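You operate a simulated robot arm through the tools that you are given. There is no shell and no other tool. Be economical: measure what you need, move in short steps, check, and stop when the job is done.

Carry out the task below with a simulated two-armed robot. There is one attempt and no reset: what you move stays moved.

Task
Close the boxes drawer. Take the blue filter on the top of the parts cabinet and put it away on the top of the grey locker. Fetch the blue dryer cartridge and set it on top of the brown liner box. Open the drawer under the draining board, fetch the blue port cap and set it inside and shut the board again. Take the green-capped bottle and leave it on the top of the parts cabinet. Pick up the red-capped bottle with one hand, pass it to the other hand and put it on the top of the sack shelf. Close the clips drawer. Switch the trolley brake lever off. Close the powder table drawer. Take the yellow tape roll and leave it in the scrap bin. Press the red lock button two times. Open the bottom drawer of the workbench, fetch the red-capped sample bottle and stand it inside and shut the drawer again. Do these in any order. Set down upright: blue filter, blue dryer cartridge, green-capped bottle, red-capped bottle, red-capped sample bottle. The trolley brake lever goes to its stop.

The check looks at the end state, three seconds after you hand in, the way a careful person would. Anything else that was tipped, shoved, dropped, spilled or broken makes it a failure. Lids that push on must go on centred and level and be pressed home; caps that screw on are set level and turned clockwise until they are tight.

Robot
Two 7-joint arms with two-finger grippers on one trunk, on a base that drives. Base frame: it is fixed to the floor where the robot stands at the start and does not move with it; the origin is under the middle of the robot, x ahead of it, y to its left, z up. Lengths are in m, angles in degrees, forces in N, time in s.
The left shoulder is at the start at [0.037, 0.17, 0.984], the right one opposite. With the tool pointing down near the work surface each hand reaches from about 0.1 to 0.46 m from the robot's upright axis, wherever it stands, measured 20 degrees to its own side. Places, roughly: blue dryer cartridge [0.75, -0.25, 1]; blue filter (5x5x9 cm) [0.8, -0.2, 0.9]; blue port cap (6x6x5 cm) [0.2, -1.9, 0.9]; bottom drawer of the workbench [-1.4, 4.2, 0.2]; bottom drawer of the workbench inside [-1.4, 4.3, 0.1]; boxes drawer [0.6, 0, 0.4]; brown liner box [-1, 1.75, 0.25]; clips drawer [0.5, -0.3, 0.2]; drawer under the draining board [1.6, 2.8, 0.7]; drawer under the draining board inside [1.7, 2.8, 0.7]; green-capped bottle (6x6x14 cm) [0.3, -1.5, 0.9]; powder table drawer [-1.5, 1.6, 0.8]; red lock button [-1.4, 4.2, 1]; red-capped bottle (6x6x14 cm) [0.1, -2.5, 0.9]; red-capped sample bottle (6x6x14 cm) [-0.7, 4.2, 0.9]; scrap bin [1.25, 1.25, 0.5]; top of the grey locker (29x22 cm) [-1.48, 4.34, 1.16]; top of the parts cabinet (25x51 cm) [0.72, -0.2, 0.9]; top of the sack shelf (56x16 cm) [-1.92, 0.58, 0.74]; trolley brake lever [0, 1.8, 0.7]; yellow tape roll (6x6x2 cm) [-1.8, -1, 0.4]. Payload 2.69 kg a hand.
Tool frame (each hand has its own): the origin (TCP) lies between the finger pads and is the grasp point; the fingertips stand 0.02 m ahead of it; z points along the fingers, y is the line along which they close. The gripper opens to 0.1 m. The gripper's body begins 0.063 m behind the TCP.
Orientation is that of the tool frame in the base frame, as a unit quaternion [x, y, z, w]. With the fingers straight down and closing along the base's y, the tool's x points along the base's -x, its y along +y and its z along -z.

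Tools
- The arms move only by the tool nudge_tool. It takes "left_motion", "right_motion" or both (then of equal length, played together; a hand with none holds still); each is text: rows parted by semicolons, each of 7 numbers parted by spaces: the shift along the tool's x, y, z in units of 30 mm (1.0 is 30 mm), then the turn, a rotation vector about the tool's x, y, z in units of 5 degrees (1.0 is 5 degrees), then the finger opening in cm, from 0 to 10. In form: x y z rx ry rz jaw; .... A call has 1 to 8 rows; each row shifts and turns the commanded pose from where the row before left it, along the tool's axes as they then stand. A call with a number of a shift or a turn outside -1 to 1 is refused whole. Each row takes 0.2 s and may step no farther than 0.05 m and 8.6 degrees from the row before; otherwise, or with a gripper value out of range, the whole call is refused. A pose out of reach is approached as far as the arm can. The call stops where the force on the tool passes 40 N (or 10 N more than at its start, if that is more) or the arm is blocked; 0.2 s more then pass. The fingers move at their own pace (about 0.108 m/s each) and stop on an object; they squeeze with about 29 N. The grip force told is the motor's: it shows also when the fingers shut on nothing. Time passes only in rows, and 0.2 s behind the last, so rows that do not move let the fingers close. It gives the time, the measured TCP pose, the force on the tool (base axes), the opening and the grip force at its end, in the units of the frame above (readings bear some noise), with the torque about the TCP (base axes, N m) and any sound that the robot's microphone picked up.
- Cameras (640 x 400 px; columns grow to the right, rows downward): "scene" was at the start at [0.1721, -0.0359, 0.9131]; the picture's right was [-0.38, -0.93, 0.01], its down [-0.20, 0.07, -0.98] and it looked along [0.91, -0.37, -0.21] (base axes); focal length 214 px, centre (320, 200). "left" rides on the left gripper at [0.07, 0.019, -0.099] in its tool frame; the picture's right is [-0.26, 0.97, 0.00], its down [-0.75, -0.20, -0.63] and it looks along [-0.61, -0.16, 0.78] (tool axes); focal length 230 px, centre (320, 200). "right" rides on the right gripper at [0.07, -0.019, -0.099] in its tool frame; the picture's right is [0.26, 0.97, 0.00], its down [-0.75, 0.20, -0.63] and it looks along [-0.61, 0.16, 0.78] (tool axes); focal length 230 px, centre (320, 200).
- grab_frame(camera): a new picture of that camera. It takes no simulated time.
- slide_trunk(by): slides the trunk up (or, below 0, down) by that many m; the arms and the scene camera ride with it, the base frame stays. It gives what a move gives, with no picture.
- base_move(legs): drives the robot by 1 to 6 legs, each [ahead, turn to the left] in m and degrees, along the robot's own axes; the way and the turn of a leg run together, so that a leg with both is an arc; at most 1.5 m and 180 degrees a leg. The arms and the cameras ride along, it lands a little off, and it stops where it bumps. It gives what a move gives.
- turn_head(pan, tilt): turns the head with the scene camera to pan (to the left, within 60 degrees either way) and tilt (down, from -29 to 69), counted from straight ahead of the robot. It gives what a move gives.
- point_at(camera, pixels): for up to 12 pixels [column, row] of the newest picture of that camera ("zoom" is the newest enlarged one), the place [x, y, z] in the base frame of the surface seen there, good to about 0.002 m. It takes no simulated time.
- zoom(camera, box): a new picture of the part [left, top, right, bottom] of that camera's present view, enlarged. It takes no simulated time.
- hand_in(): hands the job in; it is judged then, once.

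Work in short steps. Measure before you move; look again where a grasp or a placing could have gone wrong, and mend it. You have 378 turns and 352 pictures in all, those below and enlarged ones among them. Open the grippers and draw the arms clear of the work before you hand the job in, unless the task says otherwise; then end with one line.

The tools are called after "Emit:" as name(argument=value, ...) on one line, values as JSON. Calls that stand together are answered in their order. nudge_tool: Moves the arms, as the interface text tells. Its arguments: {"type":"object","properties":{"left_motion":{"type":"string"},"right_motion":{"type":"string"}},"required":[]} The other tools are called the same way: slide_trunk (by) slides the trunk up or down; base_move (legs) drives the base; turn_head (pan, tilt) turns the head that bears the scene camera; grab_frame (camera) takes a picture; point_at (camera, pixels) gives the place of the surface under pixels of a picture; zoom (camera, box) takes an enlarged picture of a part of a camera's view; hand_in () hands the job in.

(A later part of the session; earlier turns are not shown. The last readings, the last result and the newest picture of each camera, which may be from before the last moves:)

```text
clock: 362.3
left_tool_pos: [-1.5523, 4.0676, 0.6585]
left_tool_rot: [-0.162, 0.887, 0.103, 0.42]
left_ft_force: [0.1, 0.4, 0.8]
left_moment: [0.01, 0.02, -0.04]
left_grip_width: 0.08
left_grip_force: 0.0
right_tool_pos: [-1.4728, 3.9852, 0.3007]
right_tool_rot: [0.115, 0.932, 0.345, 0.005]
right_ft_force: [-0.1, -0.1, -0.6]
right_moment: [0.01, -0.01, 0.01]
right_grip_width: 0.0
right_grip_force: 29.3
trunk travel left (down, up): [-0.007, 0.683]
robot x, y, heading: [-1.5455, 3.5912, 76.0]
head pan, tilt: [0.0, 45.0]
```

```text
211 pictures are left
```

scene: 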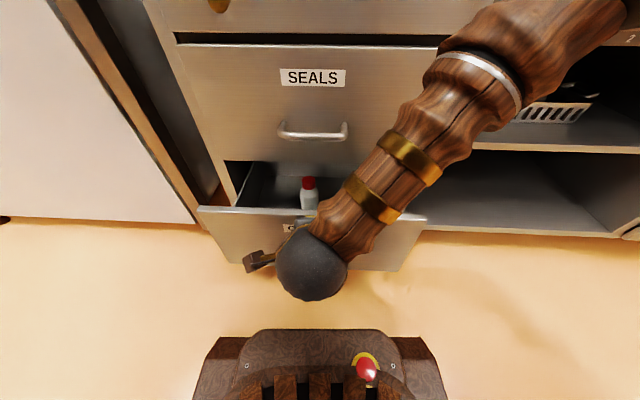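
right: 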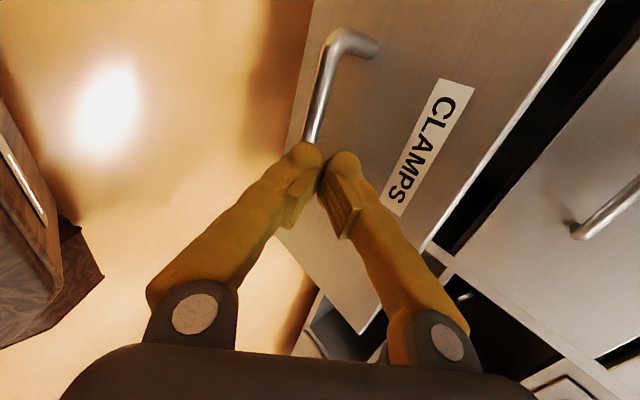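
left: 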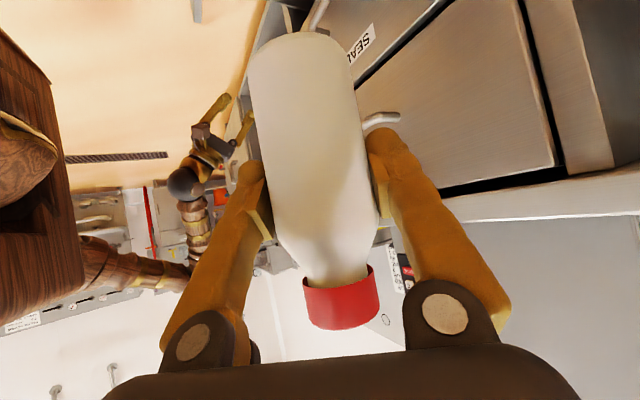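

Half shut, bottle upright. Pull the left hand back from the upper handles, then continue gently.

Emit:
nudge_tool(left_motion="0.35 -0.8 -0.5 0 0 0 8;0.35 -0.8 -0.5 0 0 0 8;0.35 -0.8 -0.5 0 0 0 8;0.35 -0.8 -0.5 0 0 0 8;0.35 -0.8 -0.5 0 0 0 8;0 0 0 0 0 0 8")

Emit:
base_move(legs=[[0.04, 0], [0.04, 0]])

Emit:
nudge_tool(right_motion="0 0.26 0.2 0 0 0 0;0 0.26 0.2 0 0 0 0;0 0.26 0.2 0 0 0 0;0 0.26 0.2 0 0 0 0;0 0.26 0.2 0 0 0 0;0 0.26 0.2 0 0 0 0")

Emit:
grab_frame(camera="scene")

```text
clock: 363.7
left_tool_pos: [-1.5768, 3.9822, 0.6652]
left_tool_rot: [-0.159, 0.885, 0.11, 0.423]
left_ft_force: [1.3, 0.1, 0.8]
left_moment: [0.0, 0.0, 0.02]
left_grip_width: 0.08
left_grip_force: 0.2
left hand out of reach, approached as far as the arm can: row 3, 4, 5
right_tool_pos: [-1.4737, 3.9797, 0.3064]
right_tool_rot: [0.116, 0.929, 0.351, 0.006]
right_ft_force: [-0.1, -0.2, -0.3]
right_moment: [0.02, -0.02, 0.01]
right_grip_width: 0.0001
right_grip_force: 29.5
trunk travel left (down, up): [-0.007, 0.683]
robot x, y, heading: [-1.5415, 3.5917, 76.1]
head pan, tilt: [0.0, 45.0]
```

```text
clock: 365.0
left_tool_pos: [-1.5574, 4.0636, 0.6639]
left_tool_rot: [-0.159, 0.884, 0.111, 0.424]
left_ft_force: [-0.8, 0.3, 1.2]
left_moment: [-0.01, 0.02, 0.01]
left_grip_width: 0.0802
left_grip_force: 0.1
right_tool_pos: [-1.4536, 4.061, 0.3067]
right_tool_rot: [0.115, 0.929, 0.351, 0.006]
right_ft_force: [-0.2, -0.1, -0.3]
right_moment: [-0.01, -0.02, -0.02]
right_grip_width: 0.0
right_grip_force: 28.6
trunk travel left (down, up): [-0.007, 0.683]
robot x, y, heading: [-1.5251, 3.6704, 76.1]
head pan, tilt: [0.0, 45.0]
```

```text
clock: 366.4
left_tool_pos: [-1.5611, 4.0667, 0.6795]
left_tool_rot: [-0.154, 0.879, 0.133, 0.432]
left_ft_force: [-0.3, -0.5, -0.2]
left_moment: [0.0, 0.0, -0.01]
left_grip_width: 0.0801
left_grip_force: 0.1
right_tool_pos: [-1.4433, 4.1132, 0.3185]
right_tool_rot: [0.114, 0.926, 0.359, 0.007]
right_ft_force: [-0.6, -0.4, 0.6]
right_moment: [-0.03, 0.0, 0.03]
right_grip_width: 0.0
right_grip_force: 29.2
trunk travel left (down, up): [-0.007, 0.683]
robot x, y, heading: [-1.5281, 3.6711, 76.4]
head pan, tilt: [0.0, 45.0]
```

```text
210 pictures are left
```

scene: 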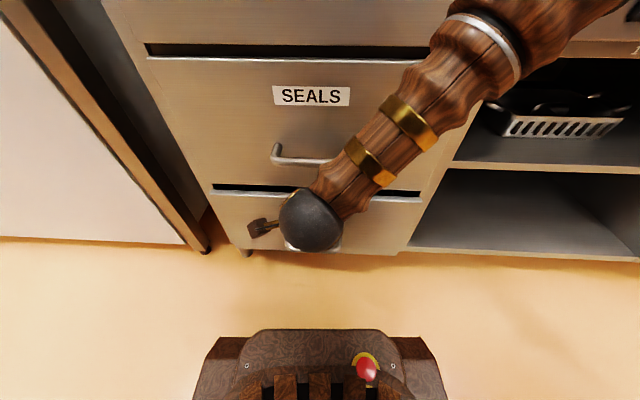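

Emit:
nudge_tool(right_motion="0 0.12 0.3 0 0 0 0;0 0.2 0.3 0 0 0 0;0 0.2 0.2 0 0 0 0;0 0.2 0.2 0 0 0 0;0 0.2 0.2 0 0 0 0;0 0 0 0 0 0 0")

Emit:
point_at(camera="scene", pixels=[[240, 215], [385, 215], [230, 150]])

```text
clock: 367.2
left_tool_pos: [-1.5609, 4.0746, 0.6947]
left_tool_rot: [-0.148, 0.871, 0.159, 0.441]
left_ft_force: [-0.5, 0.0, -1.0]
left_moment: [-0.02, -0.04, -0.01]
left_grip_width: 0.08
left_grip_force: 0.0
right_tool_pos: [-1.4418, 4.1279, 0.3143]
right_tool_rot: [0.113, 0.926, 0.361, 0.005]
right_ft_force: [-0.8, 0.2, 0.3]
right_moment: [-0.04, 0.03, 0.01]
right_grip_width: 0.0001
right_grip_force: 28.6
trunk travel left (down, up): [-0.007, 0.683]
robot x, y, heading: [-1.5264, 3.6689, 76.1]
head pan, tilt: [0.0, 45.0]
stopped in row 3 (right hand): the force on the tool passed its limit at 51 N (the readings are from after the stop); the commanded pose is now the measured one
```

```text
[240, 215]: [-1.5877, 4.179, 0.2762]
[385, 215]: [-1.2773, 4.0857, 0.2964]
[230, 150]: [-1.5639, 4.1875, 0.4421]
```

Emit:
grab_frame(camera="scene")

Emit:
point_at(camera="scene", pixels=[[240, 215], [395, 215], [230, 150], [235, 230], [400, 160]])

```text
209 pictures are left
```

scene: 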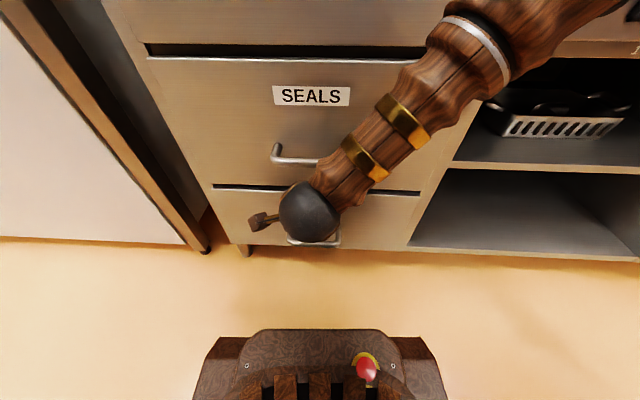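

```text
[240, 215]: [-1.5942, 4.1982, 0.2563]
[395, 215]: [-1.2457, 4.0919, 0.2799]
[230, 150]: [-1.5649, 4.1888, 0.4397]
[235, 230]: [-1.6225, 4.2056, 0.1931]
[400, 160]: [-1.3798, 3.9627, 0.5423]
```

Withdraw the right hand and inspect.

Emit:
nudge_tool(right_motion="0 0 -1 0 0 0 0;0 0 -1 0 0 0 0;-1 0 -1 0 0 0 0;-1 0.5 -1 0 0 0 0;-1 0.5 -0.8 0 0 0 0;-1 0.5 -0.8 0 0 0 0")

Emit:
base_move(legs=[[-0.3, 0]])

Emit:
turn_head(pan=8, tilt=40)

Emit:
grab_frame(camera="scene")

```text
clock: 368.6
left_tool_pos: [-1.5605, 4.0744, 0.6924]
left_tool_rot: [-0.148, 0.872, 0.158, 0.44]
left_ft_force: [0.2, 0.8, -0.6]
left_moment: [0.02, 0.01, 0.01]
left_grip_width: 0.0799
left_grip_force: 0.1
right_tool_pos: [-1.331, 4.0236, 0.4595]
right_tool_rot: [0.112, 0.926, 0.36, 0.005]
right_ft_force: [0.2, 0.0, -0.3]
right_moment: [-0.01, 0.0, 0.0]
right_grip_width: 0.0
right_grip_force: 29.2
trunk travel left (down, up): [-0.007, 0.683]
robot x, y, heading: [-1.5269, 3.6719, 76.5]
head pan, tilt: [0.0, 45.0]
```

```text
clock: 370.6
left_tool_pos: [-1.6299, 3.792, 0.6929]
left_tool_rot: [-0.148, 0.871, 0.158, 0.44]
left_ft_force: [-0.3, 0.0, -0.2]
left_moment: [0.0, 0.03, 0.0]
left_grip_width: 0.0798
left_grip_force: 0.0
right_tool_pos: [-1.4005, 3.7399, 0.4592]
right_tool_rot: [0.113, 0.926, 0.36, 0.006]
right_ft_force: [-0.2, 0.2, -0.1]
right_moment: [0.01, -0.03, 0.0]
right_grip_width: 0.0
right_grip_force: 29.1
trunk travel left (down, up): [-0.007, 0.683]
robot x, y, heading: [-1.5954, 3.3867, 75.9]
head pan, tilt: [0.0, 45.0]
```

```text
clock: 371.3
left_tool_pos: [-1.6318, 3.7987, 0.7097]
left_tool_rot: [-0.141, 0.864, 0.183, 0.448]
left_ft_force: [-0.8, 0.2, -0.1]
left_moment: [0.0, 0.05, 0.03]
left_grip_width: 0.0799
left_grip_force: 0.0
right_tool_pos: [-1.4014, 3.7336, 0.4658]
right_tool_rot: [0.114, 0.923, 0.367, 0.007]
right_ft_force: [0.1, 0.0, -0.7]
right_moment: [0.04, -0.02, 0.02]
right_grip_width: 0.0
right_grip_force: 28.8
trunk travel left (down, up): [-0.007, 0.683]
robot x, y, heading: [-1.5972, 3.388, 76.0]
head pan, tilt: [8.0, 40.0]
```

```text
208 pictures are left
```

scene: 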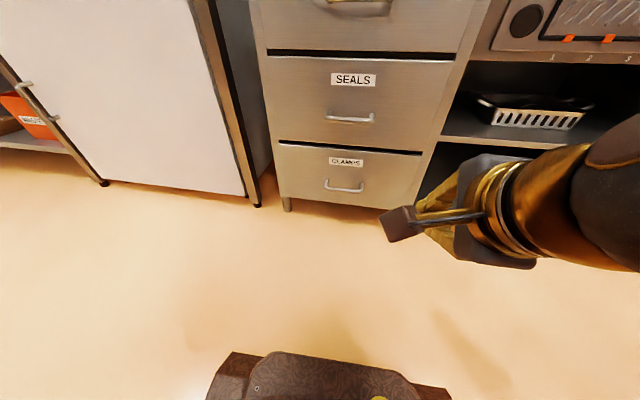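

Emit:
point_at(camera="scene", pixels=[[290, 160], [405, 168], [345, 155], [300, 110], [420, 110], [430, 130], [405, 160]])

Emit:
zoom(camera="scene", box=[250, 80, 450, 220])

```text
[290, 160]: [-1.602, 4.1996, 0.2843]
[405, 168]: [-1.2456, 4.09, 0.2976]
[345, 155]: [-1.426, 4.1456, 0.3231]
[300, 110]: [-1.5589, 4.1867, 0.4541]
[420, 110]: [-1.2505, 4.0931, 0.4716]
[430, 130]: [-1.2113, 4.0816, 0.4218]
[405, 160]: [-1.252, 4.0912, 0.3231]
```

```text
2.86 times, centred on (350, 150) of scene
```

zoom: 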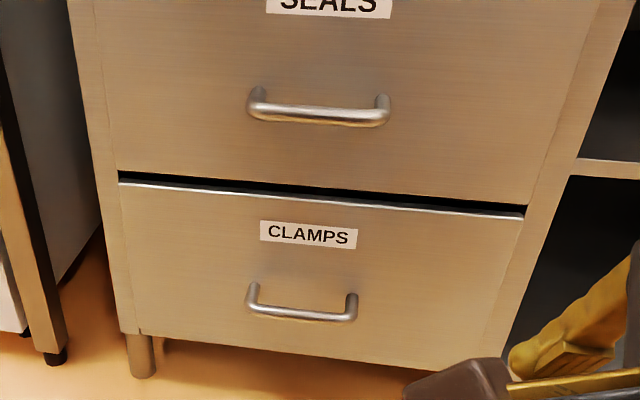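

Drawer closed flush. Next the trolley brake lever: raise the trunk, tidy the hands and drive toward the trolley.

Emit:
slide_trunk(by=0.3)

Emit:
nudge_tool(right_motion="0 0.3 -0.3 1 0 0 0;0 0.3 -0.3 1 0 0 0;0 0 -0.5 1 0 0 0;0 0 -0.5 1 0 0 0;0 0 -0.5 1 0 0 0;0 0 -0.5 1 0 0 0;0 0 -0.5 1 0 0 0;0 0 -0.5 1 0 0 0", left_motion="0 0.5 -0.3 -0.7 0 -0.7 0;0 0.5 -0.3 -0.7 0 -0.7 0;0 0.3 0 -0.7 0 -0.7 0;0 0.3 0 -0.7 0 -0.7 0;0 0 0 -0.7 0 -0.7 0;0 0 0 -0.7 0 -0.7 0;0 0 0 -0.7 0 -0.7 0;0 0 0 -0.7 0 -0.7 0")

Emit:
base_move(legs=[[0, -96], [1.5, 0], [0.4, 0]])

Emit:
turn_head(pan=-30, tilt=25)

Emit:
grab_frame(camera="scene")

```text
clock: 374.3
left_tool_pos: [-1.6322, 3.8055, 1.0133]
left_tool_rot: [-0.141, 0.861, 0.19, 0.451]
left_ft_force: [0.6, 0.4, 0.8]
left_moment: [0.01, 0.01, 0.01]
left_grip_width: 0.0801
left_grip_force: 0.0
right_tool_pos: [-1.401, 3.7342, 0.7663]
right_tool_rot: [0.114, 0.923, 0.368, 0.006]
right_ft_force: [0.3, -0.2, 0.4]
right_moment: [0.03, 0.01, 0.05]
right_grip_width: 0.0001
right_grip_force: 28.9
trunk travel left (down, up): [-0.307, 0.383]
robot x, y, heading: [-1.5948, 3.3883, 75.9]
head pan, tilt: [8.0, 40.0]
```

```text
clock: 376.1
left_tool_pos: [-1.6591, 3.8592, 1.0276]
left_tool_rot: [-0.448, 0.741, 0.26, 0.427]
left_ft_force: [-0.3, 0.7, -0.1]
left_moment: [0.03, -0.01, 0.0]
left_grip_width: 0.0001
left_grip_force: 29.4
left hand out of reach, approached as far as the arm can: row 1, 3, 5, 6, 7
right_tool_pos: [-1.3986, 3.7015, 0.8742]
right_tool_rot: [0.108, 0.993, 0.029, -0.034]
right_ft_force: [-0.4, 0.2, -0.3]
right_moment: [0.01, 0.0, 0.0]
right_grip_width: 0.0
right_grip_force: 28.6
trunk travel left (down, up): [-0.307, 0.383]
robot x, y, heading: [-1.5963, 3.3891, 76.2]
head pan, tilt: [8.0, 40.0]
```

```text
clock: 389.7
left_tool_pos: [0.6757, 2.8257, 1.0265]
left_tool_rot: [0.234, 0.834, -0.132, 0.481]
left_ft_force: [-0.8, 0.5, -0.7]
left_moment: [0.03, -0.01, 0.02]
left_grip_width: 0.0002
left_grip_force: 28.7
right_tool_pos: [0.5017, 2.577, 0.8755]
right_tool_rot: [0.799, 0.6, 0.044, -0.001]
right_ft_force: [-0.1, -0.5, -0.4]
right_moment: [0.03, 0.01, 0.0]
right_grip_width: 0.0
right_grip_force: 29.2
trunk travel left (down, up): [-0.307, 0.383]
robot x, y, heading: [0.2017, 2.7932, -17.5]
head pan, tilt: [8.0, 40.0]
```

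```text
clock: 390.8
left_tool_pos: [0.6756, 2.8244, 1.0397]
left_tool_rot: [0.232, 0.824, -0.135, 0.499]
left_ft_force: [-0.4, -0.1, 0.5]
left_moment: [-0.01, 0.0, -0.01]
left_grip_width: 0.0
left_grip_force: 28.8
right_tool_pos: [0.4901, 2.5802, 0.8813]
right_tool_rot: [0.799, 0.6, 0.048, 0.004]
right_ft_force: [-0.5, -0.4, -0.3]
right_moment: [-0.04, -0.04, 0.01]
right_grip_width: 0.0
right_grip_force: 29.1
trunk travel left (down, up): [-0.307, 0.383]
robot x, y, heading: [0.1968, 2.7939, -17.8]
head pan, tilt: [-30.0, 25.0]
```

```text
206 pictures are left
```

scene: 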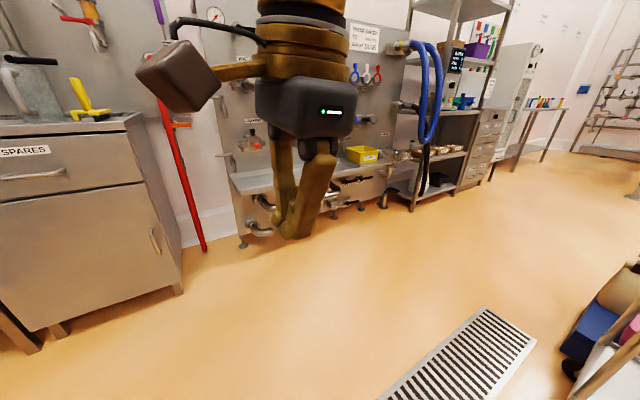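

Emit:
base_move(legs=[[0, -80]])

Emit:
turn_head(pan=-5, tilt=28)

Emit:
grab_frame(camera="scene")

```text
clock: 391.7
left_tool_pos: [0.6737, 2.81, 1.0399]
left_tool_rot: [0.238, 0.824, -0.144, 0.494]
left_ft_force: [-1.1, -0.1, 0.3]
left_moment: [0.03, -0.01, 0.0]
left_grip_width: 0.0002
left_grip_force: 28.9
right_tool_pos: [0.4539, 2.581, 0.8935]
right_tool_rot: [0.806, 0.589, 0.058, 0.02]
right_ft_force: [-0.4, 0.0, -0.5]
right_moment: [-0.03, -0.04, 0.0]
right_grip_width: 0.0
right_grip_force: 29.1
trunk travel left (down, up): [-0.307, 0.383]
robot x, y, heading: [0.2008, 2.7935, -19.1]
head pan, tilt: [-30.0, 25.0]
stopped in leg 1: the robot was blocked; the commanded pose is now the measured one
```

```text
clock: 392.6
left_tool_pos: [0.6744, 2.8096, 1.0406]
left_tool_rot: [0.238, 0.825, -0.144, 0.492]
left_ft_force: [0.5, -0.6, -0.4]
left_moment: [0.02, 0.01, -0.01]
left_grip_width: 0.0
left_grip_force: 29.2
right_tool_pos: [0.4563, 2.5788, 0.8934]
right_tool_rot: [0.807, 0.588, 0.056, 0.018]
right_ft_force: [-0.2, -0.1, 0.4]
right_moment: [0.02, 0.02, -0.01]
right_grip_width: 0.0001
right_grip_force: 28.5
trunk travel left (down, up): [-0.307, 0.383]
robot x, y, heading: [0.2005, 2.7915, -19.0]
head pan, tilt: [-5.0, 28.0]
```

```text
205 pictures are left
```

scene: 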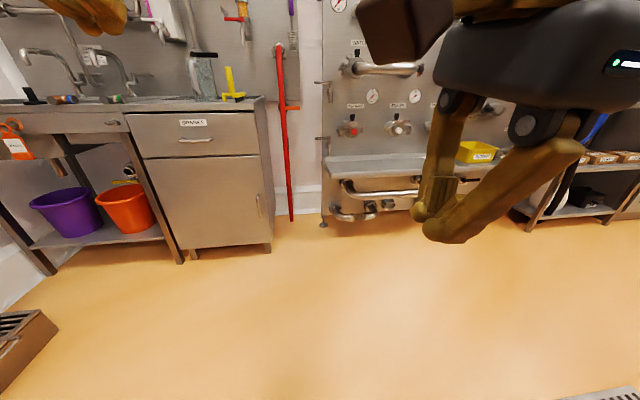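

Right hand is too close to my head again; extend both hands forward, then turn.

Emit:
nudge_tool(right_motion="-0.6 0.8 0 0 0 0 0;-0.6 0.8 0 -0.4 0 0 0;-0.6 0.8 0 -0.4 0 0 0;-0.6 0.8 0 -0.4 0 0 0;0 0.8 0 0 0 0 0;0 0 0 0 0 0 0")

Emit:
base_move(legs=[[0, -80]])

Emit:
turn_head(pan=-5, tilt=28)

Emit:
grab_frame(camera="scene")

```text
clock: 394.0
left_tool_pos: [0.6738, 2.8098, 1.0397]
left_tool_rot: [0.238, 0.825, -0.144, 0.492]
left_ft_force: [0.5, 0.2, 0.2]
left_moment: [0.0, -0.02, 0.02]
left_grip_width: 0.0
left_grip_force: 29.4
right_tool_pos: [0.5485, 2.4749, 0.9026]
right_tool_rot: [0.804, 0.585, 0.088, 0.06]
right_ft_force: [-0.6, 0.1, -0.4]
right_moment: [0.01, -0.01, -0.02]
right_grip_width: 0.0002
right_grip_force: 29.3
trunk travel left (down, up): [-0.307, 0.383]
robot x, y, heading: [0.2034, 2.7941, -19.3]
head pan, tilt: [-5.0, 28.0]
```

```text
clock: 394.9
left_tool_pos: [0.6722, 2.8013, 1.0513]
left_tool_rot: [0.234, 0.824, -0.15, 0.493]
left_ft_force: [-1.0, 0.0, -0.1]
left_moment: [0.03, -0.02, 0.04]
left_grip_width: 0.0002
left_grip_force: 28.9
right_tool_pos: [0.5121, 2.4765, 0.9169]
right_tool_rot: [0.808, 0.576, 0.097, 0.075]
right_ft_force: [-1.7, 0.3, 1.4]
right_moment: [0.0, -0.02, -0.01]
right_grip_width: 0.0
right_grip_force: 29.0
trunk travel left (down, up): [-0.307, 0.383]
robot x, y, heading: [0.1974, 2.7924, -20.1]
head pan, tilt: [-5.0, 28.0]
stopped in leg 1: the robot was blocked; the commanded pose is now the measured one
```

```text
clock: 395.4
left_tool_pos: [0.6741, 2.8009, 1.0493]
left_tool_rot: [0.234, 0.825, -0.15, 0.491]
left_ft_force: [-0.4, -0.6, 0.0]
left_moment: [-0.03, -0.01, -0.03]
left_grip_width: 0.0
left_grip_force: 28.7
right_tool_pos: [0.5147, 2.4758, 0.9158]
right_tool_rot: [0.808, 0.576, 0.097, 0.074]
right_ft_force: [1.3, 0.5, -0.5]
right_moment: [0.0, 0.01, 0.02]
right_grip_width: 0.0003
right_grip_force: 29.2
trunk travel left (down, up): [-0.307, 0.383]
robot x, y, heading: [0.2023, 2.7946, -20.3]
head pan, tilt: [-5.0, 28.0]
```

```text
204 pictures are left
```

scene: 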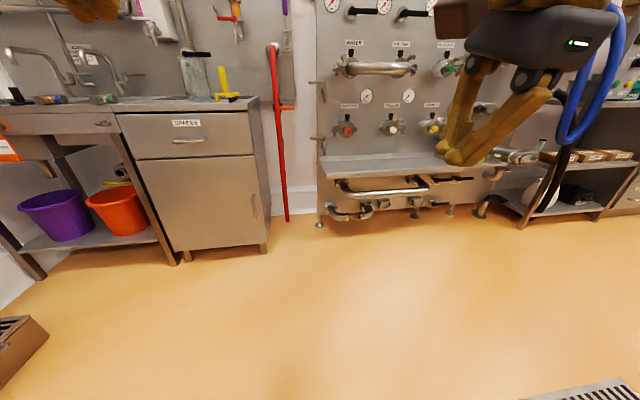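

Emit:
base_move(legs=[[-0.08, 0], [0, -40], [0, -40]])

Emit:
grab_frame(camera="scene")

```text
clock: 397.0
left_tool_pos: [0.595, 2.8096, 1.06]
left_tool_rot: [0.239, 0.824, -0.163, 0.488]
left_ft_force: [-1.0, 1.0, 0.2]
left_moment: [0.02, -0.04, -0.02]
left_grip_width: 0.0003
left_grip_force: 29.3
right_tool_pos: [0.3951, 2.5018, 0.9295]
right_tool_rot: [0.82, 0.555, 0.106, 0.091]
right_ft_force: [-0.2, -0.6, 0.6]
right_moment: [0.0, -0.03, 0.01]
right_grip_width: 0.0
right_grip_force: 29.3
trunk travel left (down, up): [-0.307, 0.383]
robot x, y, heading: [0.1274, 2.8226, -23.2]
head pan, tilt: [-5.0, 28.0]
stopped in leg 2: the robot was blocked; the commanded pose is now the measured one
```

```text
203 pictures are left
```

scene: 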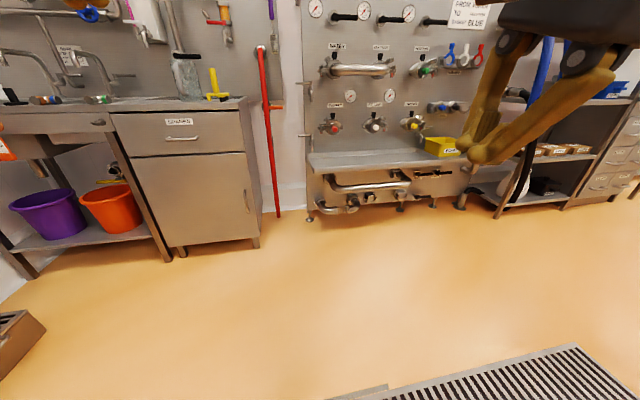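

Emit:
base_move(legs=[[0.15, -20]])

Emit:
base_move(legs=[[0, -55]])

```text
clock: 398.3
left_tool_pos: [0.6634, 2.6456, 1.0709]
left_tool_rot: [0.342, 0.794, -0.22, 0.451]
left_ft_force: [2.4, -1.4, -0.9]
left_moment: [-0.03, 0.02, -0.05]
left_grip_width: 0.0
left_grip_force: 29.2
right_tool_pos: [0.3875, 2.4033, 0.9378]
right_tool_rot: [0.88, 0.451, 0.097, 0.111]
right_ft_force: [1.9, -0.9, 0.1]
right_moment: [0.03, 0.08, -0.04]
right_grip_width: 0.0002
right_grip_force: 29.0
trunk travel left (down, up): [-0.307, 0.383]
robot x, y, heading: [0.2156, 2.7654, -37.2]
head pan, tilt: [-5.0, 28.0]
stopped in leg 1: the robot was blocked; the commanded pose is now the measured one
```

```text
clock: 401.3
left_tool_pos: [0.3589, 2.337, 1.0789]
left_tool_rot: [0.682, 0.533, -0.404, 0.295]
left_ft_force: [-0.5, -0.2, -0.4]
left_moment: [0.02, -0.02, 0.03]
left_grip_width: 0.0
left_grip_force: 28.7
right_tool_pos: [0.0081, 2.4289, 0.9418]
right_tool_rot: [0.988, -0.015, 0.032, 0.147]
right_ft_force: [-0.4, 0.2, -0.5]
right_moment: [-0.01, 0.01, 0.0]
right_grip_width: 0.0
right_grip_force: 28.7
trunk travel left (down, up): [-0.307, 0.383]
robot x, y, heading: [0.2188, 2.769, -93.3]
head pan, tilt: [-5.0, 28.0]
```

Emit:
turn_head(pan=-15, tilt=30)

Emit:
grab_frame(camera="scene")

```text
clock: 402.0
left_tool_pos: [0.3624, 2.3391, 1.0796]
left_tool_rot: [0.672, 0.546, -0.405, 0.293]
left_ft_force: [-0.6, 0.7, 1.0]
left_moment: [-0.04, -0.02, -0.02]
left_grip_width: 0.0002
left_grip_force: 29.1
right_tool_pos: [0.0075, 2.4445, 0.945]
right_tool_rot: [0.987, -0.015, 0.032, 0.156]
right_ft_force: [0.3, 0.1, -1.1]
right_moment: [0.02, -0.03, 0.01]
right_grip_width: 0.0001
right_grip_force: 29.2
trunk travel left (down, up): [-0.307, 0.383]
robot x, y, heading: [0.2184, 2.7723, -93.1]
head pan, tilt: [-15.0, 30.0]
```

```text
202 pictures are left
```

scene: 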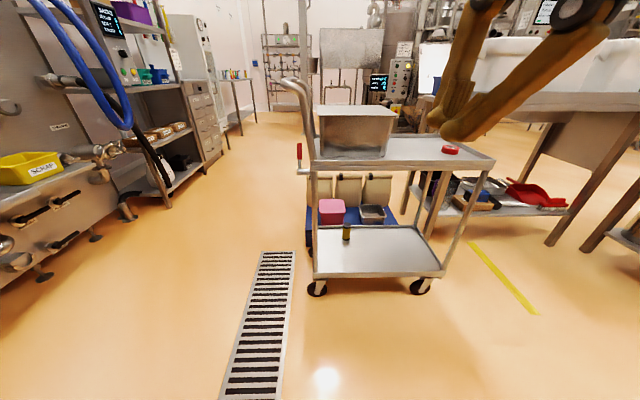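

The trolley's red brake lever is at (298,158). Zoom.

Emit:
zoom(camera="scene", box=[260, 60, 380, 200])

Emit:
point_at(camera="scene", pixels=[[298, 146], [298, 152], [298, 160], [298, 168], [302, 172], [315, 165], [285, 80], [310, 120], [310, 180], [316, 290], [492, 160], [420, 290]])

```text
2.86 times, centred on (320, 130) of scene
```

zoom: 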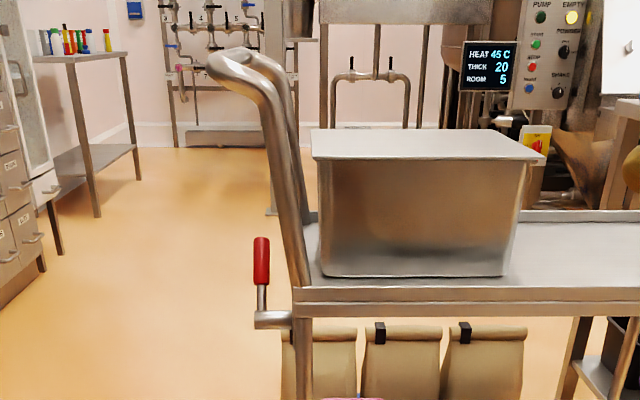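

```text
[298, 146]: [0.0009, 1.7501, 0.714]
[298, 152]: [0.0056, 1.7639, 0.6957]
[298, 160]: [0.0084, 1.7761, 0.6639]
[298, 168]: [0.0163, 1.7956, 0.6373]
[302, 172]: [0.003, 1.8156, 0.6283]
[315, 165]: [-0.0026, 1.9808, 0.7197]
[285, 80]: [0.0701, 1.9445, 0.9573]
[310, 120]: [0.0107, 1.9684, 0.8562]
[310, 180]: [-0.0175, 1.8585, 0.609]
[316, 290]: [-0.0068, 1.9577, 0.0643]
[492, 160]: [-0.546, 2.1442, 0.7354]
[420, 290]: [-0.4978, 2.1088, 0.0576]
```

Emit:
zoom(camera="scene", box=[280, 130, 340, 200])

```text
5.71 times, centred on (310, 165) of scene
```

zoom: 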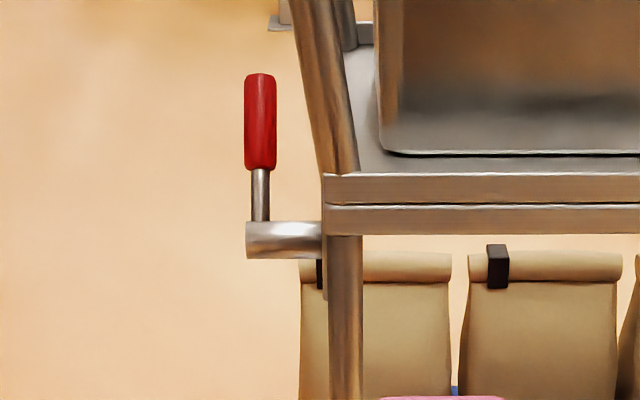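

I need to see the lever's face from the east. Raise slightly and drive to the east side, facing west.

Emit:
slide_trunk(by=0.12)

Emit:
base_move(legs=[[0, 22], [0.6, 0], [0.58, 0]])

Emit:
base_move(legs=[[0, -60], [0, -62]])

Emit:
turn_head(pan=0, tilt=35)

Emit:
grab_frame(camera="scene")

```text
clock: 403.5
left_tool_pos: [0.3629, 2.3362, 1.199]
left_tool_rot: [0.671, 0.548, -0.405, 0.292]
left_ft_force: [0.7, 0.2, 0.3]
left_moment: [0.02, 0.06, 0.01]
left_grip_width: 0.0002
left_grip_force: 29.4
right_tool_pos: [0.0082, 2.4447, 1.0658]
right_tool_rot: [0.987, -0.015, 0.032, 0.156]
right_ft_force: [0.7, -0.6, 0.4]
right_moment: [0.01, -0.01, -0.04]
right_grip_width: 0.0
right_grip_force: 29.2
trunk travel left (down, up): [-0.427, 0.263]
robot x, y, heading: [0.2219, 2.7679, -93.2]
head pan, tilt: [-15.0, 30.0]
```

```text
clock: 411.0
left_tool_pos: [0.8694, 1.2919, 1.2068]
left_tool_rot: [0.571, 0.654, -0.341, 0.36]
left_ft_force: [0.4, -0.2, 0.0]
left_moment: [0.01, 0.02, 0.01]
left_grip_width: 0.0001
left_grip_force: 28.5
right_tool_pos: [0.5068, 1.2595, 1.0645]
right_tool_rot: [0.973, 0.165, 0.061, 0.148]
right_ft_force: [0.8, 0.2, -0.5]
right_moment: [0.02, 0.04, -0.01]
right_grip_width: 0.0001
right_grip_force: 28.7
trunk travel left (down, up): [-0.427, 0.263]
robot x, y, heading: [0.5869, 1.6381, -72.1]
head pan, tilt: [-15.0, 30.0]
```

```text
clock: 416.9
left_tool_pos: [0.1502, 1.5824, 1.2134]
left_tool_rot: [0.852, -0.177, -0.478, -0.121]
left_ft_force: [-0.6, 0.2, -0.6]
left_moment: [0.01, -0.01, 0.0]
left_grip_width: 0.0001
left_grip_force: 28.9
right_tool_pos: [0.3092, 1.9075, 1.0741]
right_tool_rot: [-0.614, 0.771, 0.104, -0.129]
right_ft_force: [-0.7, 0.1, -0.4]
right_moment: [0.0, 0.01, 0.02]
right_grip_width: 0.0
right_grip_force: 29.2
trunk travel left (down, up): [-0.427, 0.263]
robot x, y, heading: [0.5831, 1.6323, 166.3]
head pan, tilt: [-15.0, 30.0]
```

```text
clock: 417.6
left_tool_pos: [0.1502, 1.5784, 1.2133]
left_tool_rot: [0.857, -0.159, -0.473, -0.126]
left_ft_force: [-0.3, -0.6, -1.1]
left_moment: [0.0, -0.03, -0.05]
left_grip_width: 0.0001
left_grip_force: 28.6
right_tool_pos: [0.3053, 1.9111, 1.0906]
right_tool_rot: [-0.593, 0.782, 0.12, -0.148]
right_ft_force: [-0.4, -0.1, 0.6]
right_moment: [0.01, 0.02, -0.01]
right_grip_width: 0.0
right_grip_force: 29.1
trunk travel left (down, up): [-0.427, 0.263]
robot x, y, heading: [0.5863, 1.6347, 166.6]
head pan, tilt: [0.0, 35.0]
```

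```text
199 pictures are left
```

scene: 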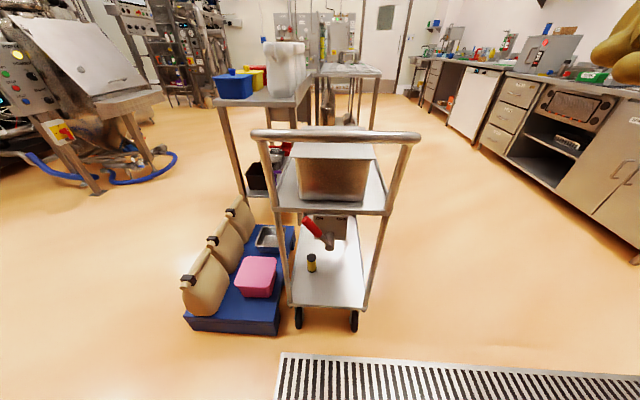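

Lever at (318,232) with a plate behind. Zoom in.

Emit:
zoom(camera="scene", box=[280, 195, 370, 265])

Emit:
point_at(camera="zoom", pixels=[[180, 170], [230, 215], [290, 270], [340, 310], [345, 330], [420, 200], [300, 180]])

```text
5.71 times, centred on (325, 230) of scene
```

zoom: 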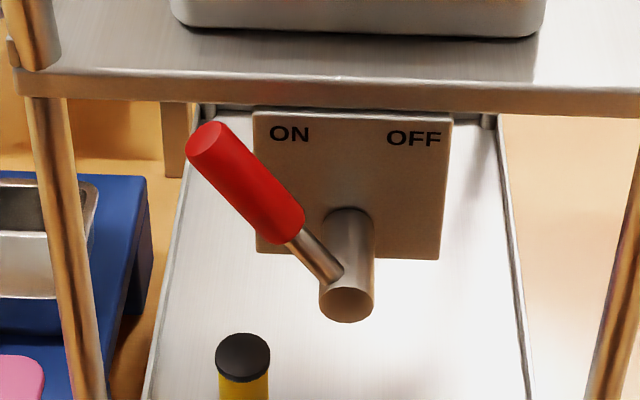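

```text
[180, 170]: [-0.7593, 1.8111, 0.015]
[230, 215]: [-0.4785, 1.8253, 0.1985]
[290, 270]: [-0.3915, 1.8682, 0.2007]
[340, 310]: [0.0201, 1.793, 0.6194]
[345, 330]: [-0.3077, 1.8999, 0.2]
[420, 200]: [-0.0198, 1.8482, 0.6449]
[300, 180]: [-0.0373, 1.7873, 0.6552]
```

The plate shows ON (left) and OFF (right); the lever must swing right. Lower the trunk, drive closer, and bring the left closed fingers to the lever's left side.

Emit:
slide_trunk(by=-0.25)

Emit:
base_move(legs=[[0.08, 0]])

Emit:
nudge_tool(left_motion="0 0.4 -0.5 0 -1 0 0;0 0.4 -0.5 0 -1 0 0;0 0.4 -0.5 0 -1 0 0;0 0 -0.5 0 -1 0 0;0.8 0 0 0 0 0 0;0.8 0 0 0 0 0 0;0.8 0 0 0 0 0 0;0 0 0 0 0 0 0")

Emit:
turn_head(pan=0, tilt=25)

Emit:
grab_frame(camera="scene")

```text
clock: 420.2
left_tool_pos: [0.1543, 1.5783, 0.9648]
left_tool_rot: [0.856, -0.163, -0.475, -0.124]
left_ft_force: [0.1, 1.0, 0.4]
left_moment: [-0.01, 0.02, -0.03]
left_grip_width: 0.0
left_grip_force: 28.4
right_tool_pos: [0.3111, 1.9099, 0.8379]
right_tool_rot: [-0.597, 0.78, 0.119, -0.144]
right_ft_force: [0.7, -0.8, -0.3]
right_moment: [0.02, 0.01, -0.02]
right_grip_width: 0.0003
right_grip_force: 28.4
trunk travel left (down, up): [-0.177, 0.513]
robot x, y, heading: [0.5853, 1.6342, 166.5]
head pan, tilt: [0.0, 35.0]
```

```text
clock: 421.3
left_tool_pos: [0.0772, 1.5994, 0.9659]
left_tool_rot: [0.854, -0.169, -0.477, -0.123]
left_ft_force: [0.6, 0.4, 0.9]
left_moment: [-0.01, 0.01, 0.04]
left_grip_width: 0.0
left_grip_force: 29.4
right_tool_pos: [0.2333, 1.9277, 0.8329]
right_tool_rot: [-0.604, 0.776, 0.113, -0.139]
right_ft_force: [0.8, 0.5, 0.7]
right_moment: [-0.04, 0.07, -0.02]
right_grip_width: 0.0
right_grip_force: 29.3
trunk travel left (down, up): [-0.177, 0.513]
robot x, y, heading: [0.5065, 1.6526, 166.2]
head pan, tilt: [0.0, 35.0]
```

```text
clock: 423.1
left_tool_pos: [0.0173, 1.5773, 0.9979]
left_tool_rot: [0.753, -0.143, -0.624, -0.15]
left_ft_force: [-0.1, 0.3, -0.6]
left_moment: [-0.01, 0.01, 0.01]
left_grip_width: 0.0
left_grip_force: 28.6
left hand out of reach, approached as far as the arm can: row 1, 2, 3, 4, 5, 6, 7
right_tool_pos: [0.229, 1.9304, 0.8473]
right_tool_rot: [-0.587, 0.784, 0.126, -0.155]
right_ft_force: [-0.4, 0.8, 0.0]
right_moment: [0.01, 0.0, 0.04]
right_grip_width: 0.0
right_grip_force: 29.7
trunk travel left (down, up): [-0.177, 0.513]
robot x, y, heading: [0.504, 1.6507, 166.4]
head pan, tilt: [0.0, 35.0]
```

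```text
clock: 423.8
left_tool_pos: [0.0185, 1.5783, 0.999]
left_tool_rot: [0.753, -0.143, -0.624, -0.15]
left_ft_force: [-0.3, -0.1, -0.2]
left_moment: [0.02, -0.01, -0.01]
left_grip_width: 0.0002
left_grip_force: 28.7
right_tool_pos: [0.2297, 1.9311, 0.8461]
right_tool_rot: [-0.587, 0.785, 0.126, -0.154]
right_ft_force: [-0.6, 0.3, 0.4]
right_moment: [0.04, -0.03, -0.02]
right_grip_width: 0.0
right_grip_force: 29.0
trunk travel left (down, up): [-0.177, 0.513]
robot x, y, heading: [0.5059, 1.6513, 166.1]
head pan, tilt: [0.0, 25.0]
```

```text
197 pictures are left
```

scene: 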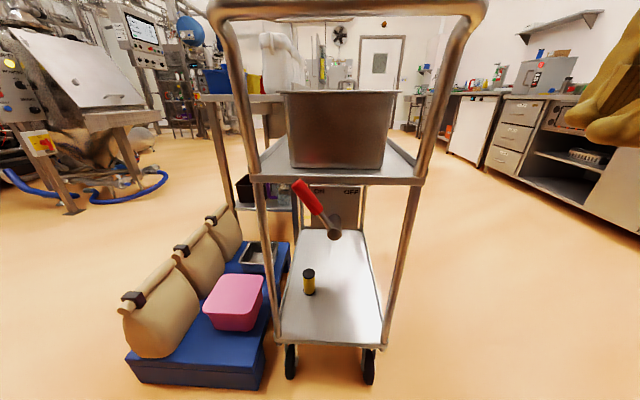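

Emit:
point_at(camera="scene", pixels=[[297, 184], [303, 191], [310, 200], [318, 210], [334, 234], [260, 215], [262, 178], [420, 178], [320, 190], [230, 40]])

```text
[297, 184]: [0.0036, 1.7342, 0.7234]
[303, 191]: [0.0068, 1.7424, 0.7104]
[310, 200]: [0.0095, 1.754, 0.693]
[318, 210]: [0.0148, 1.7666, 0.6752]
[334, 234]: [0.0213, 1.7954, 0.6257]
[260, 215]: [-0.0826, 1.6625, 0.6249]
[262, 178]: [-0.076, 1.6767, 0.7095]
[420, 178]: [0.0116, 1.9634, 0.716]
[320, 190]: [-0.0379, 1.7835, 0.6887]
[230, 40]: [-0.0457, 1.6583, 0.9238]
```

Back off 0.2 so the hand can come under the trolley handle, lower it, then re-enter by driving.

Emit:
base_move(legs=[[-0.2, 0]])

Emit:
nudge_tool(left_motion="0.96 -0.26 0.38 0 0 0 0;0.96 -0.26 0.38 0 0 0 0;0.96 -0.26 0.38 0 0 0 0;0.96 -0.26 0.38 0 0 0 0;0.96 -0.26 0.38 0 0 0 0;0.96 -0.26 0.38 0 0 0 0;0.96 -0.26 0.38 0 0 0 0;0.96 -0.26 0.38 0 0 0 0")

Emit:
grab_frame(camera="scene")

```text
clock: 425.4
left_tool_pos: [0.2123, 1.5286, 0.9987]
left_tool_rot: [0.753, -0.142, -0.625, -0.149]
left_ft_force: [0.1, 0.1, 0.1]
left_moment: [0.0, -0.02, -0.03]
left_grip_width: 0.0002
left_grip_force: 29.4
right_tool_pos: [0.4229, 1.8828, 0.8461]
right_tool_rot: [-0.589, 0.783, 0.126, -0.155]
right_ft_force: [-0.5, 0.4, 0.0]
right_moment: [0.02, -0.02, -0.03]
right_grip_width: 0.0004
right_grip_force: 29.1
trunk travel left (down, up): [-0.177, 0.513]
robot x, y, heading: [0.6992, 1.6051, 166.6]
head pan, tilt: [0.0, 25.0]
```

```text
clock: 427.2
left_tool_pos: [0.193, 1.6182, 0.7699]
left_tool_rot: [0.748, -0.142, -0.63, -0.15]
left_ft_force: [0.1, 0.2, -0.1]
left_moment: [-0.01, 0.01, -0.03]
left_grip_width: 0.0002
left_grip_force: 29.5
left hand out of reach, approached as far as the arm can: row 1
right_tool_pos: [0.4189, 1.8867, 0.8603]
right_tool_rot: [-0.571, 0.791, 0.138, -0.171]
right_ft_force: [0.3, 0.1, 0.2]
right_moment: [-0.02, 0.0, -0.04]
right_grip_width: 0.0
right_grip_force: 29.4
trunk travel left (down, up): [-0.177, 0.513]
robot x, y, heading: [0.698, 1.6061, 166.5]
head pan, tilt: [0.0, 25.0]
```

```text
196 pictures are left
```

scene: 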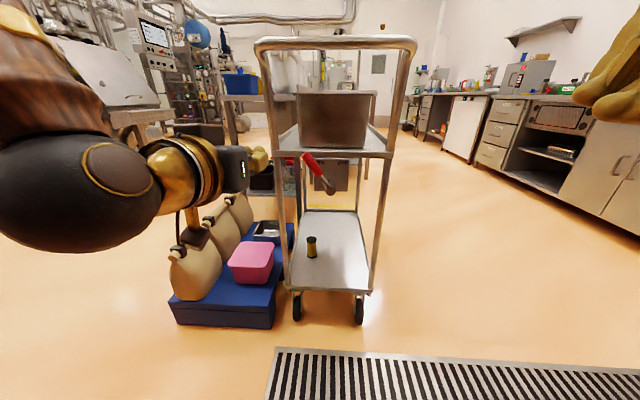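

Lower 7 cm and shift right slightly, then drive in 0.2 m.

Emit:
nudge_tool(left_motion="0.8 -0.25 0.05 0 0 0 0;0.8 -0.25 0.05 0 0 0 0;0.75 -0.25 0.05 0 0 0 0;0 0 0 0 0 0 0")

Emit:
base_move(legs=[[0.17, 0]])

Emit:
grab_frame(camera="scene")

Emit:
grab_frame(camera="left")

```text
clock: 428.2
left_tool_pos: [0.211, 1.6409, 0.7001]
left_tool_rot: [0.749, -0.142, -0.63, -0.149]
left_ft_force: [0.0, -0.1, 0.3]
left_moment: [0.01, 0.0, -0.02]
left_grip_width: 0.0002
left_grip_force: 29.1
right_tool_pos: [0.419, 1.8863, 0.8614]
right_tool_rot: [-0.57, 0.791, 0.139, -0.172]
right_ft_force: [0.7, 0.5, 1.0]
right_moment: [-0.02, -0.01, -0.02]
right_grip_width: 0.0
right_grip_force: 29.1
trunk travel left (down, up): [-0.177, 0.513]
robot x, y, heading: [0.6995, 1.6052, 166.4]
head pan, tilt: [0.0, 25.0]
```

```text
clock: 429.7
left_tool_pos: [0.0409, 1.6818, 0.7002]
left_tool_rot: [0.749, -0.142, -0.63, -0.149]
left_ft_force: [0.0, -0.6, 0.1]
left_moment: [0.01, 0.0, 0.01]
left_grip_width: 0.0
left_grip_force: 29.2
right_tool_pos: [0.2505, 1.9277, 0.8605]
right_tool_rot: [-0.569, 0.792, 0.139, -0.172]
right_ft_force: [0.0, -0.4, -1.0]
right_moment: [-0.01, 0.02, 0.0]
right_grip_width: 0.0
right_grip_force: 29.0
trunk travel left (down, up): [-0.177, 0.513]
robot x, y, heading: [0.5326, 1.6426, 166.5]
head pan, tilt: [0.0, 25.0]
```

```text
195 pictures are left
```

scene: 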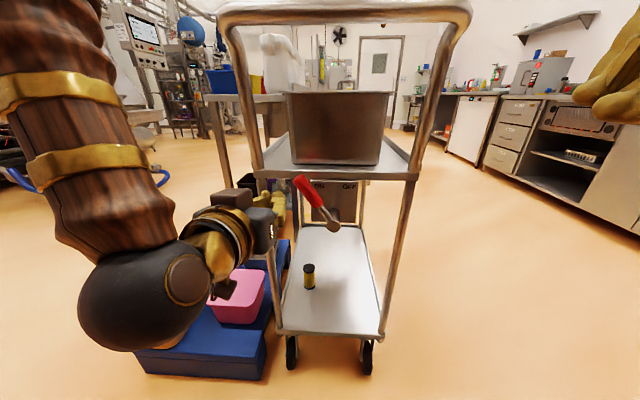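

```text
194 pictures are left
```

left: 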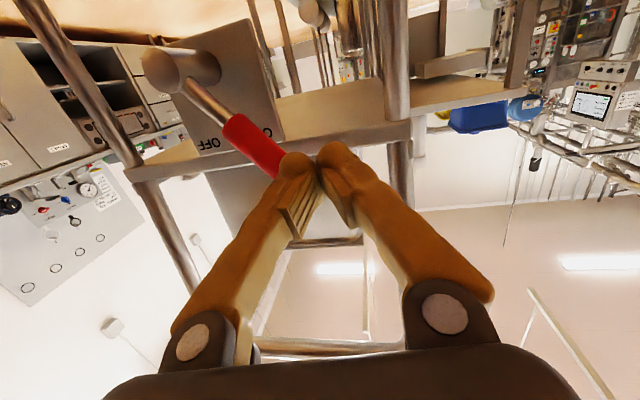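

Fingers are left of the lever at its height. Advance 4 cm and push right.

Emit:
nudge_tool(left_motion="0 0.1 0.7 0 0 0 0;0 0.1 0.7 0 0 0 0;0 -0.7 0 0 0 0 0;0 -0.7 0 0 0 0 0;0 -0.7 0 0 0 0 0;0 -0.7 0 0 0 0 0")

Emit:
grab_frame(camera="left")

```text
clock: 431.1
left_tool_pos: [0.0475, 1.7666, 0.7051]
left_tool_rot: [0.743, -0.143, -0.636, -0.15]
left_ft_force: [-0.4, 0.5, -0.7]
left_moment: [0.0, 0.0, -0.01]
left_grip_width: 0.0001
left_grip_force: 29.0
right_tool_pos: [0.251, 1.9307, 0.8751]
right_tool_rot: [-0.551, 0.799, 0.151, -0.188]
right_ft_force: [0.5, -0.3, -0.2]
right_moment: [0.03, 0.02, -0.03]
right_grip_width: 0.0
right_grip_force: 28.8
trunk travel left (down, up): [-0.177, 0.513]
robot x, y, heading: [0.5334, 1.6446, 166.0]
head pan, tilt: [0.0, 25.0]
```

```text
193 pictures are left
```

left: 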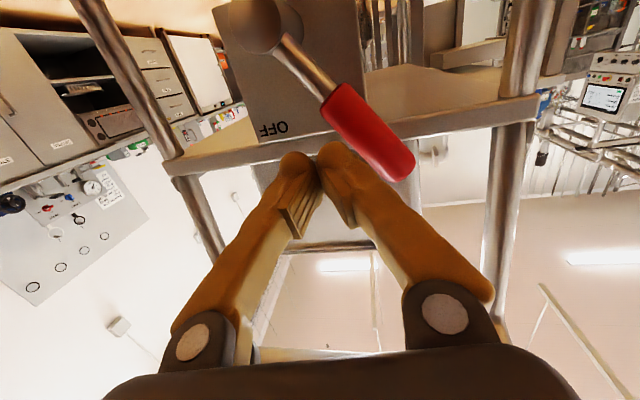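

The fingertips passed in front of the lever. Go back left, advance 4 cm further, and push along the true right direction.

Emit:
nudge_tool(left_motion="0 0.9 -0.16 0 0 0 0;0 0.9 -0.16 0 0 0 0;0 0.9 -0.16 0 0 0 0;0 0.12 0.65 0 0 0 0;0 0.12 0.65 0 0 0 0;0 0 0 0 0 0 0")

Emit:
grab_frame(camera="left")

```text
clock: 432.5
left_tool_pos: [-0.0113, 1.6968, 0.6985]
left_tool_rot: [0.742, -0.143, -0.637, -0.15]
left_ft_force: [0.4, 0.5, 0.2]
left_moment: [-0.01, -0.01, -0.02]
left_grip_width: 0.0
left_grip_force: 29.5
right_tool_pos: [0.2492, 1.9294, 0.8762]
right_tool_rot: [-0.55, 0.799, 0.15, -0.188]
right_ft_force: [-1.0, -0.3, 0.8]
right_moment: [0.0, 0.02, 0.01]
right_grip_width: 0.0001
right_grip_force: 29.1
trunk travel left (down, up): [-0.177, 0.513]
robot x, y, heading: [0.5354, 1.6444, 166.6]
head pan, tilt: [0.0, 25.0]
```

```text
192 pictures are left
```

left: 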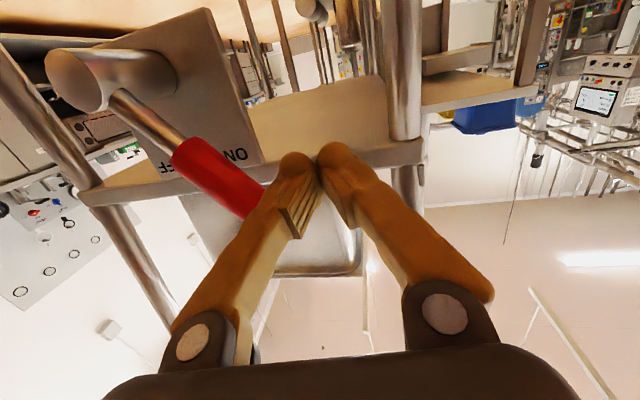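

Now push right.

Emit:
nudge_tool(left_motion="0 -0.7 0.12 0 0 0 0;0 -0.7 0.12 0 0 0 0;0 -0.7 0.12 0 0 0 0;0 -0.7 0.12 0 0 0 0;0 -0.7 0.12 0 0 0 0;0 -0.7 0.12 0 0 0 0;0 -0.7 0.12 0 0 0 0;0 -0.7 0.12 0 0 0 0")

Emit:
grab_frame(camera="left")

```text
clock: 434.0
left_tool_pos: [0.0243, 1.8128, 0.7085]
left_tool_rot: [0.739, -0.135, -0.645, -0.139]
left_ft_force: [0.6, 0.7, -0.1]
left_moment: [0.0, 0.0, 0.05]
left_grip_width: 0.0
left_grip_force: 28.8
right_tool_pos: [0.2503, 1.9341, 0.893]
right_tool_rot: [-0.533, 0.804, 0.162, -0.208]
right_ft_force: [-0.8, 0.6, -0.4]
right_moment: [-0.01, 0.05, 0.05]
right_grip_width: 0.0002
right_grip_force: 29.0
trunk travel left (down, up): [-0.177, 0.513]
robot x, y, heading: [0.5345, 1.645, 166.2]
head pan, tilt: [0.0, 25.0]
stopped in row 7 (left hand): the force on the tool passed its limit at 43 N (the readings are from after the stop); the commanded pose is now the measured one
```

```text
191 pictures are left
```

left: 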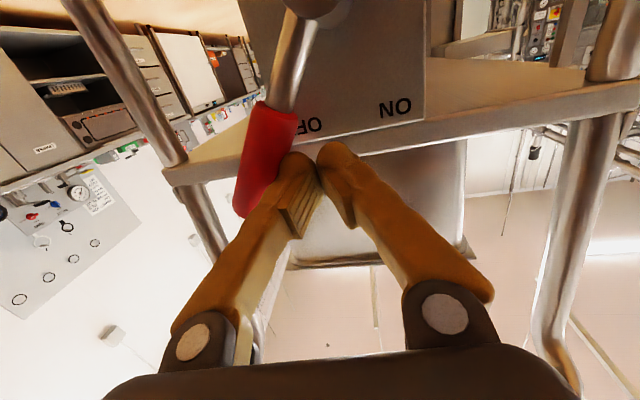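

Lever swung to OFF. Push a bit more to be sure of the stop, then check from the scene camera.

Emit:
nudge_tool(left_motion="0 -0.4 0.08 0 0 0 0;0 -0.4 0.08 0 0 0 0;0 -0.4 0.08 0 0 0 0")

Emit:
zoom(camera="scene", box=[240, 150, 400, 250])

```text
clock: 434.7
left_tool_pos: [0.0228, 1.8214, 0.721]
left_tool_rot: [0.736, -0.115, -0.656, -0.124]
left_ft_force: [0.9, 0.5, -0.6]
left_moment: [-0.01, 0.01, 0.03]
left_grip_width: 0.0
left_grip_force: 28.8
right_tool_pos: [0.2497, 1.9356, 0.9087]
right_tool_rot: [-0.515, 0.809, 0.172, -0.224]
right_ft_force: [0.4, 0.5, -0.7]
right_moment: [-0.07, 0.02, 0.03]
right_grip_width: 0.0
right_grip_force: 28.8
trunk travel left (down, up): [-0.177, 0.513]
robot x, y, heading: [0.5333, 1.6488, 166.1]
head pan, tilt: [0.0, 25.0]
stopped in row 3 (left hand): the force on the tool passed its limit at 48 N (the readings are from after the stop); the commanded pose is now the measured one
```

```text
4.00 times, centred on (320, 200) of scene
```

zoom: 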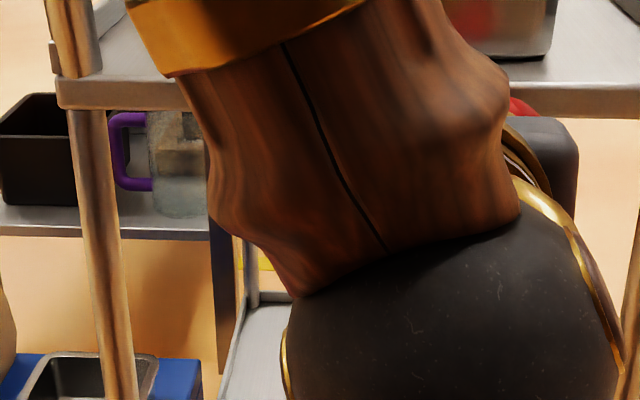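

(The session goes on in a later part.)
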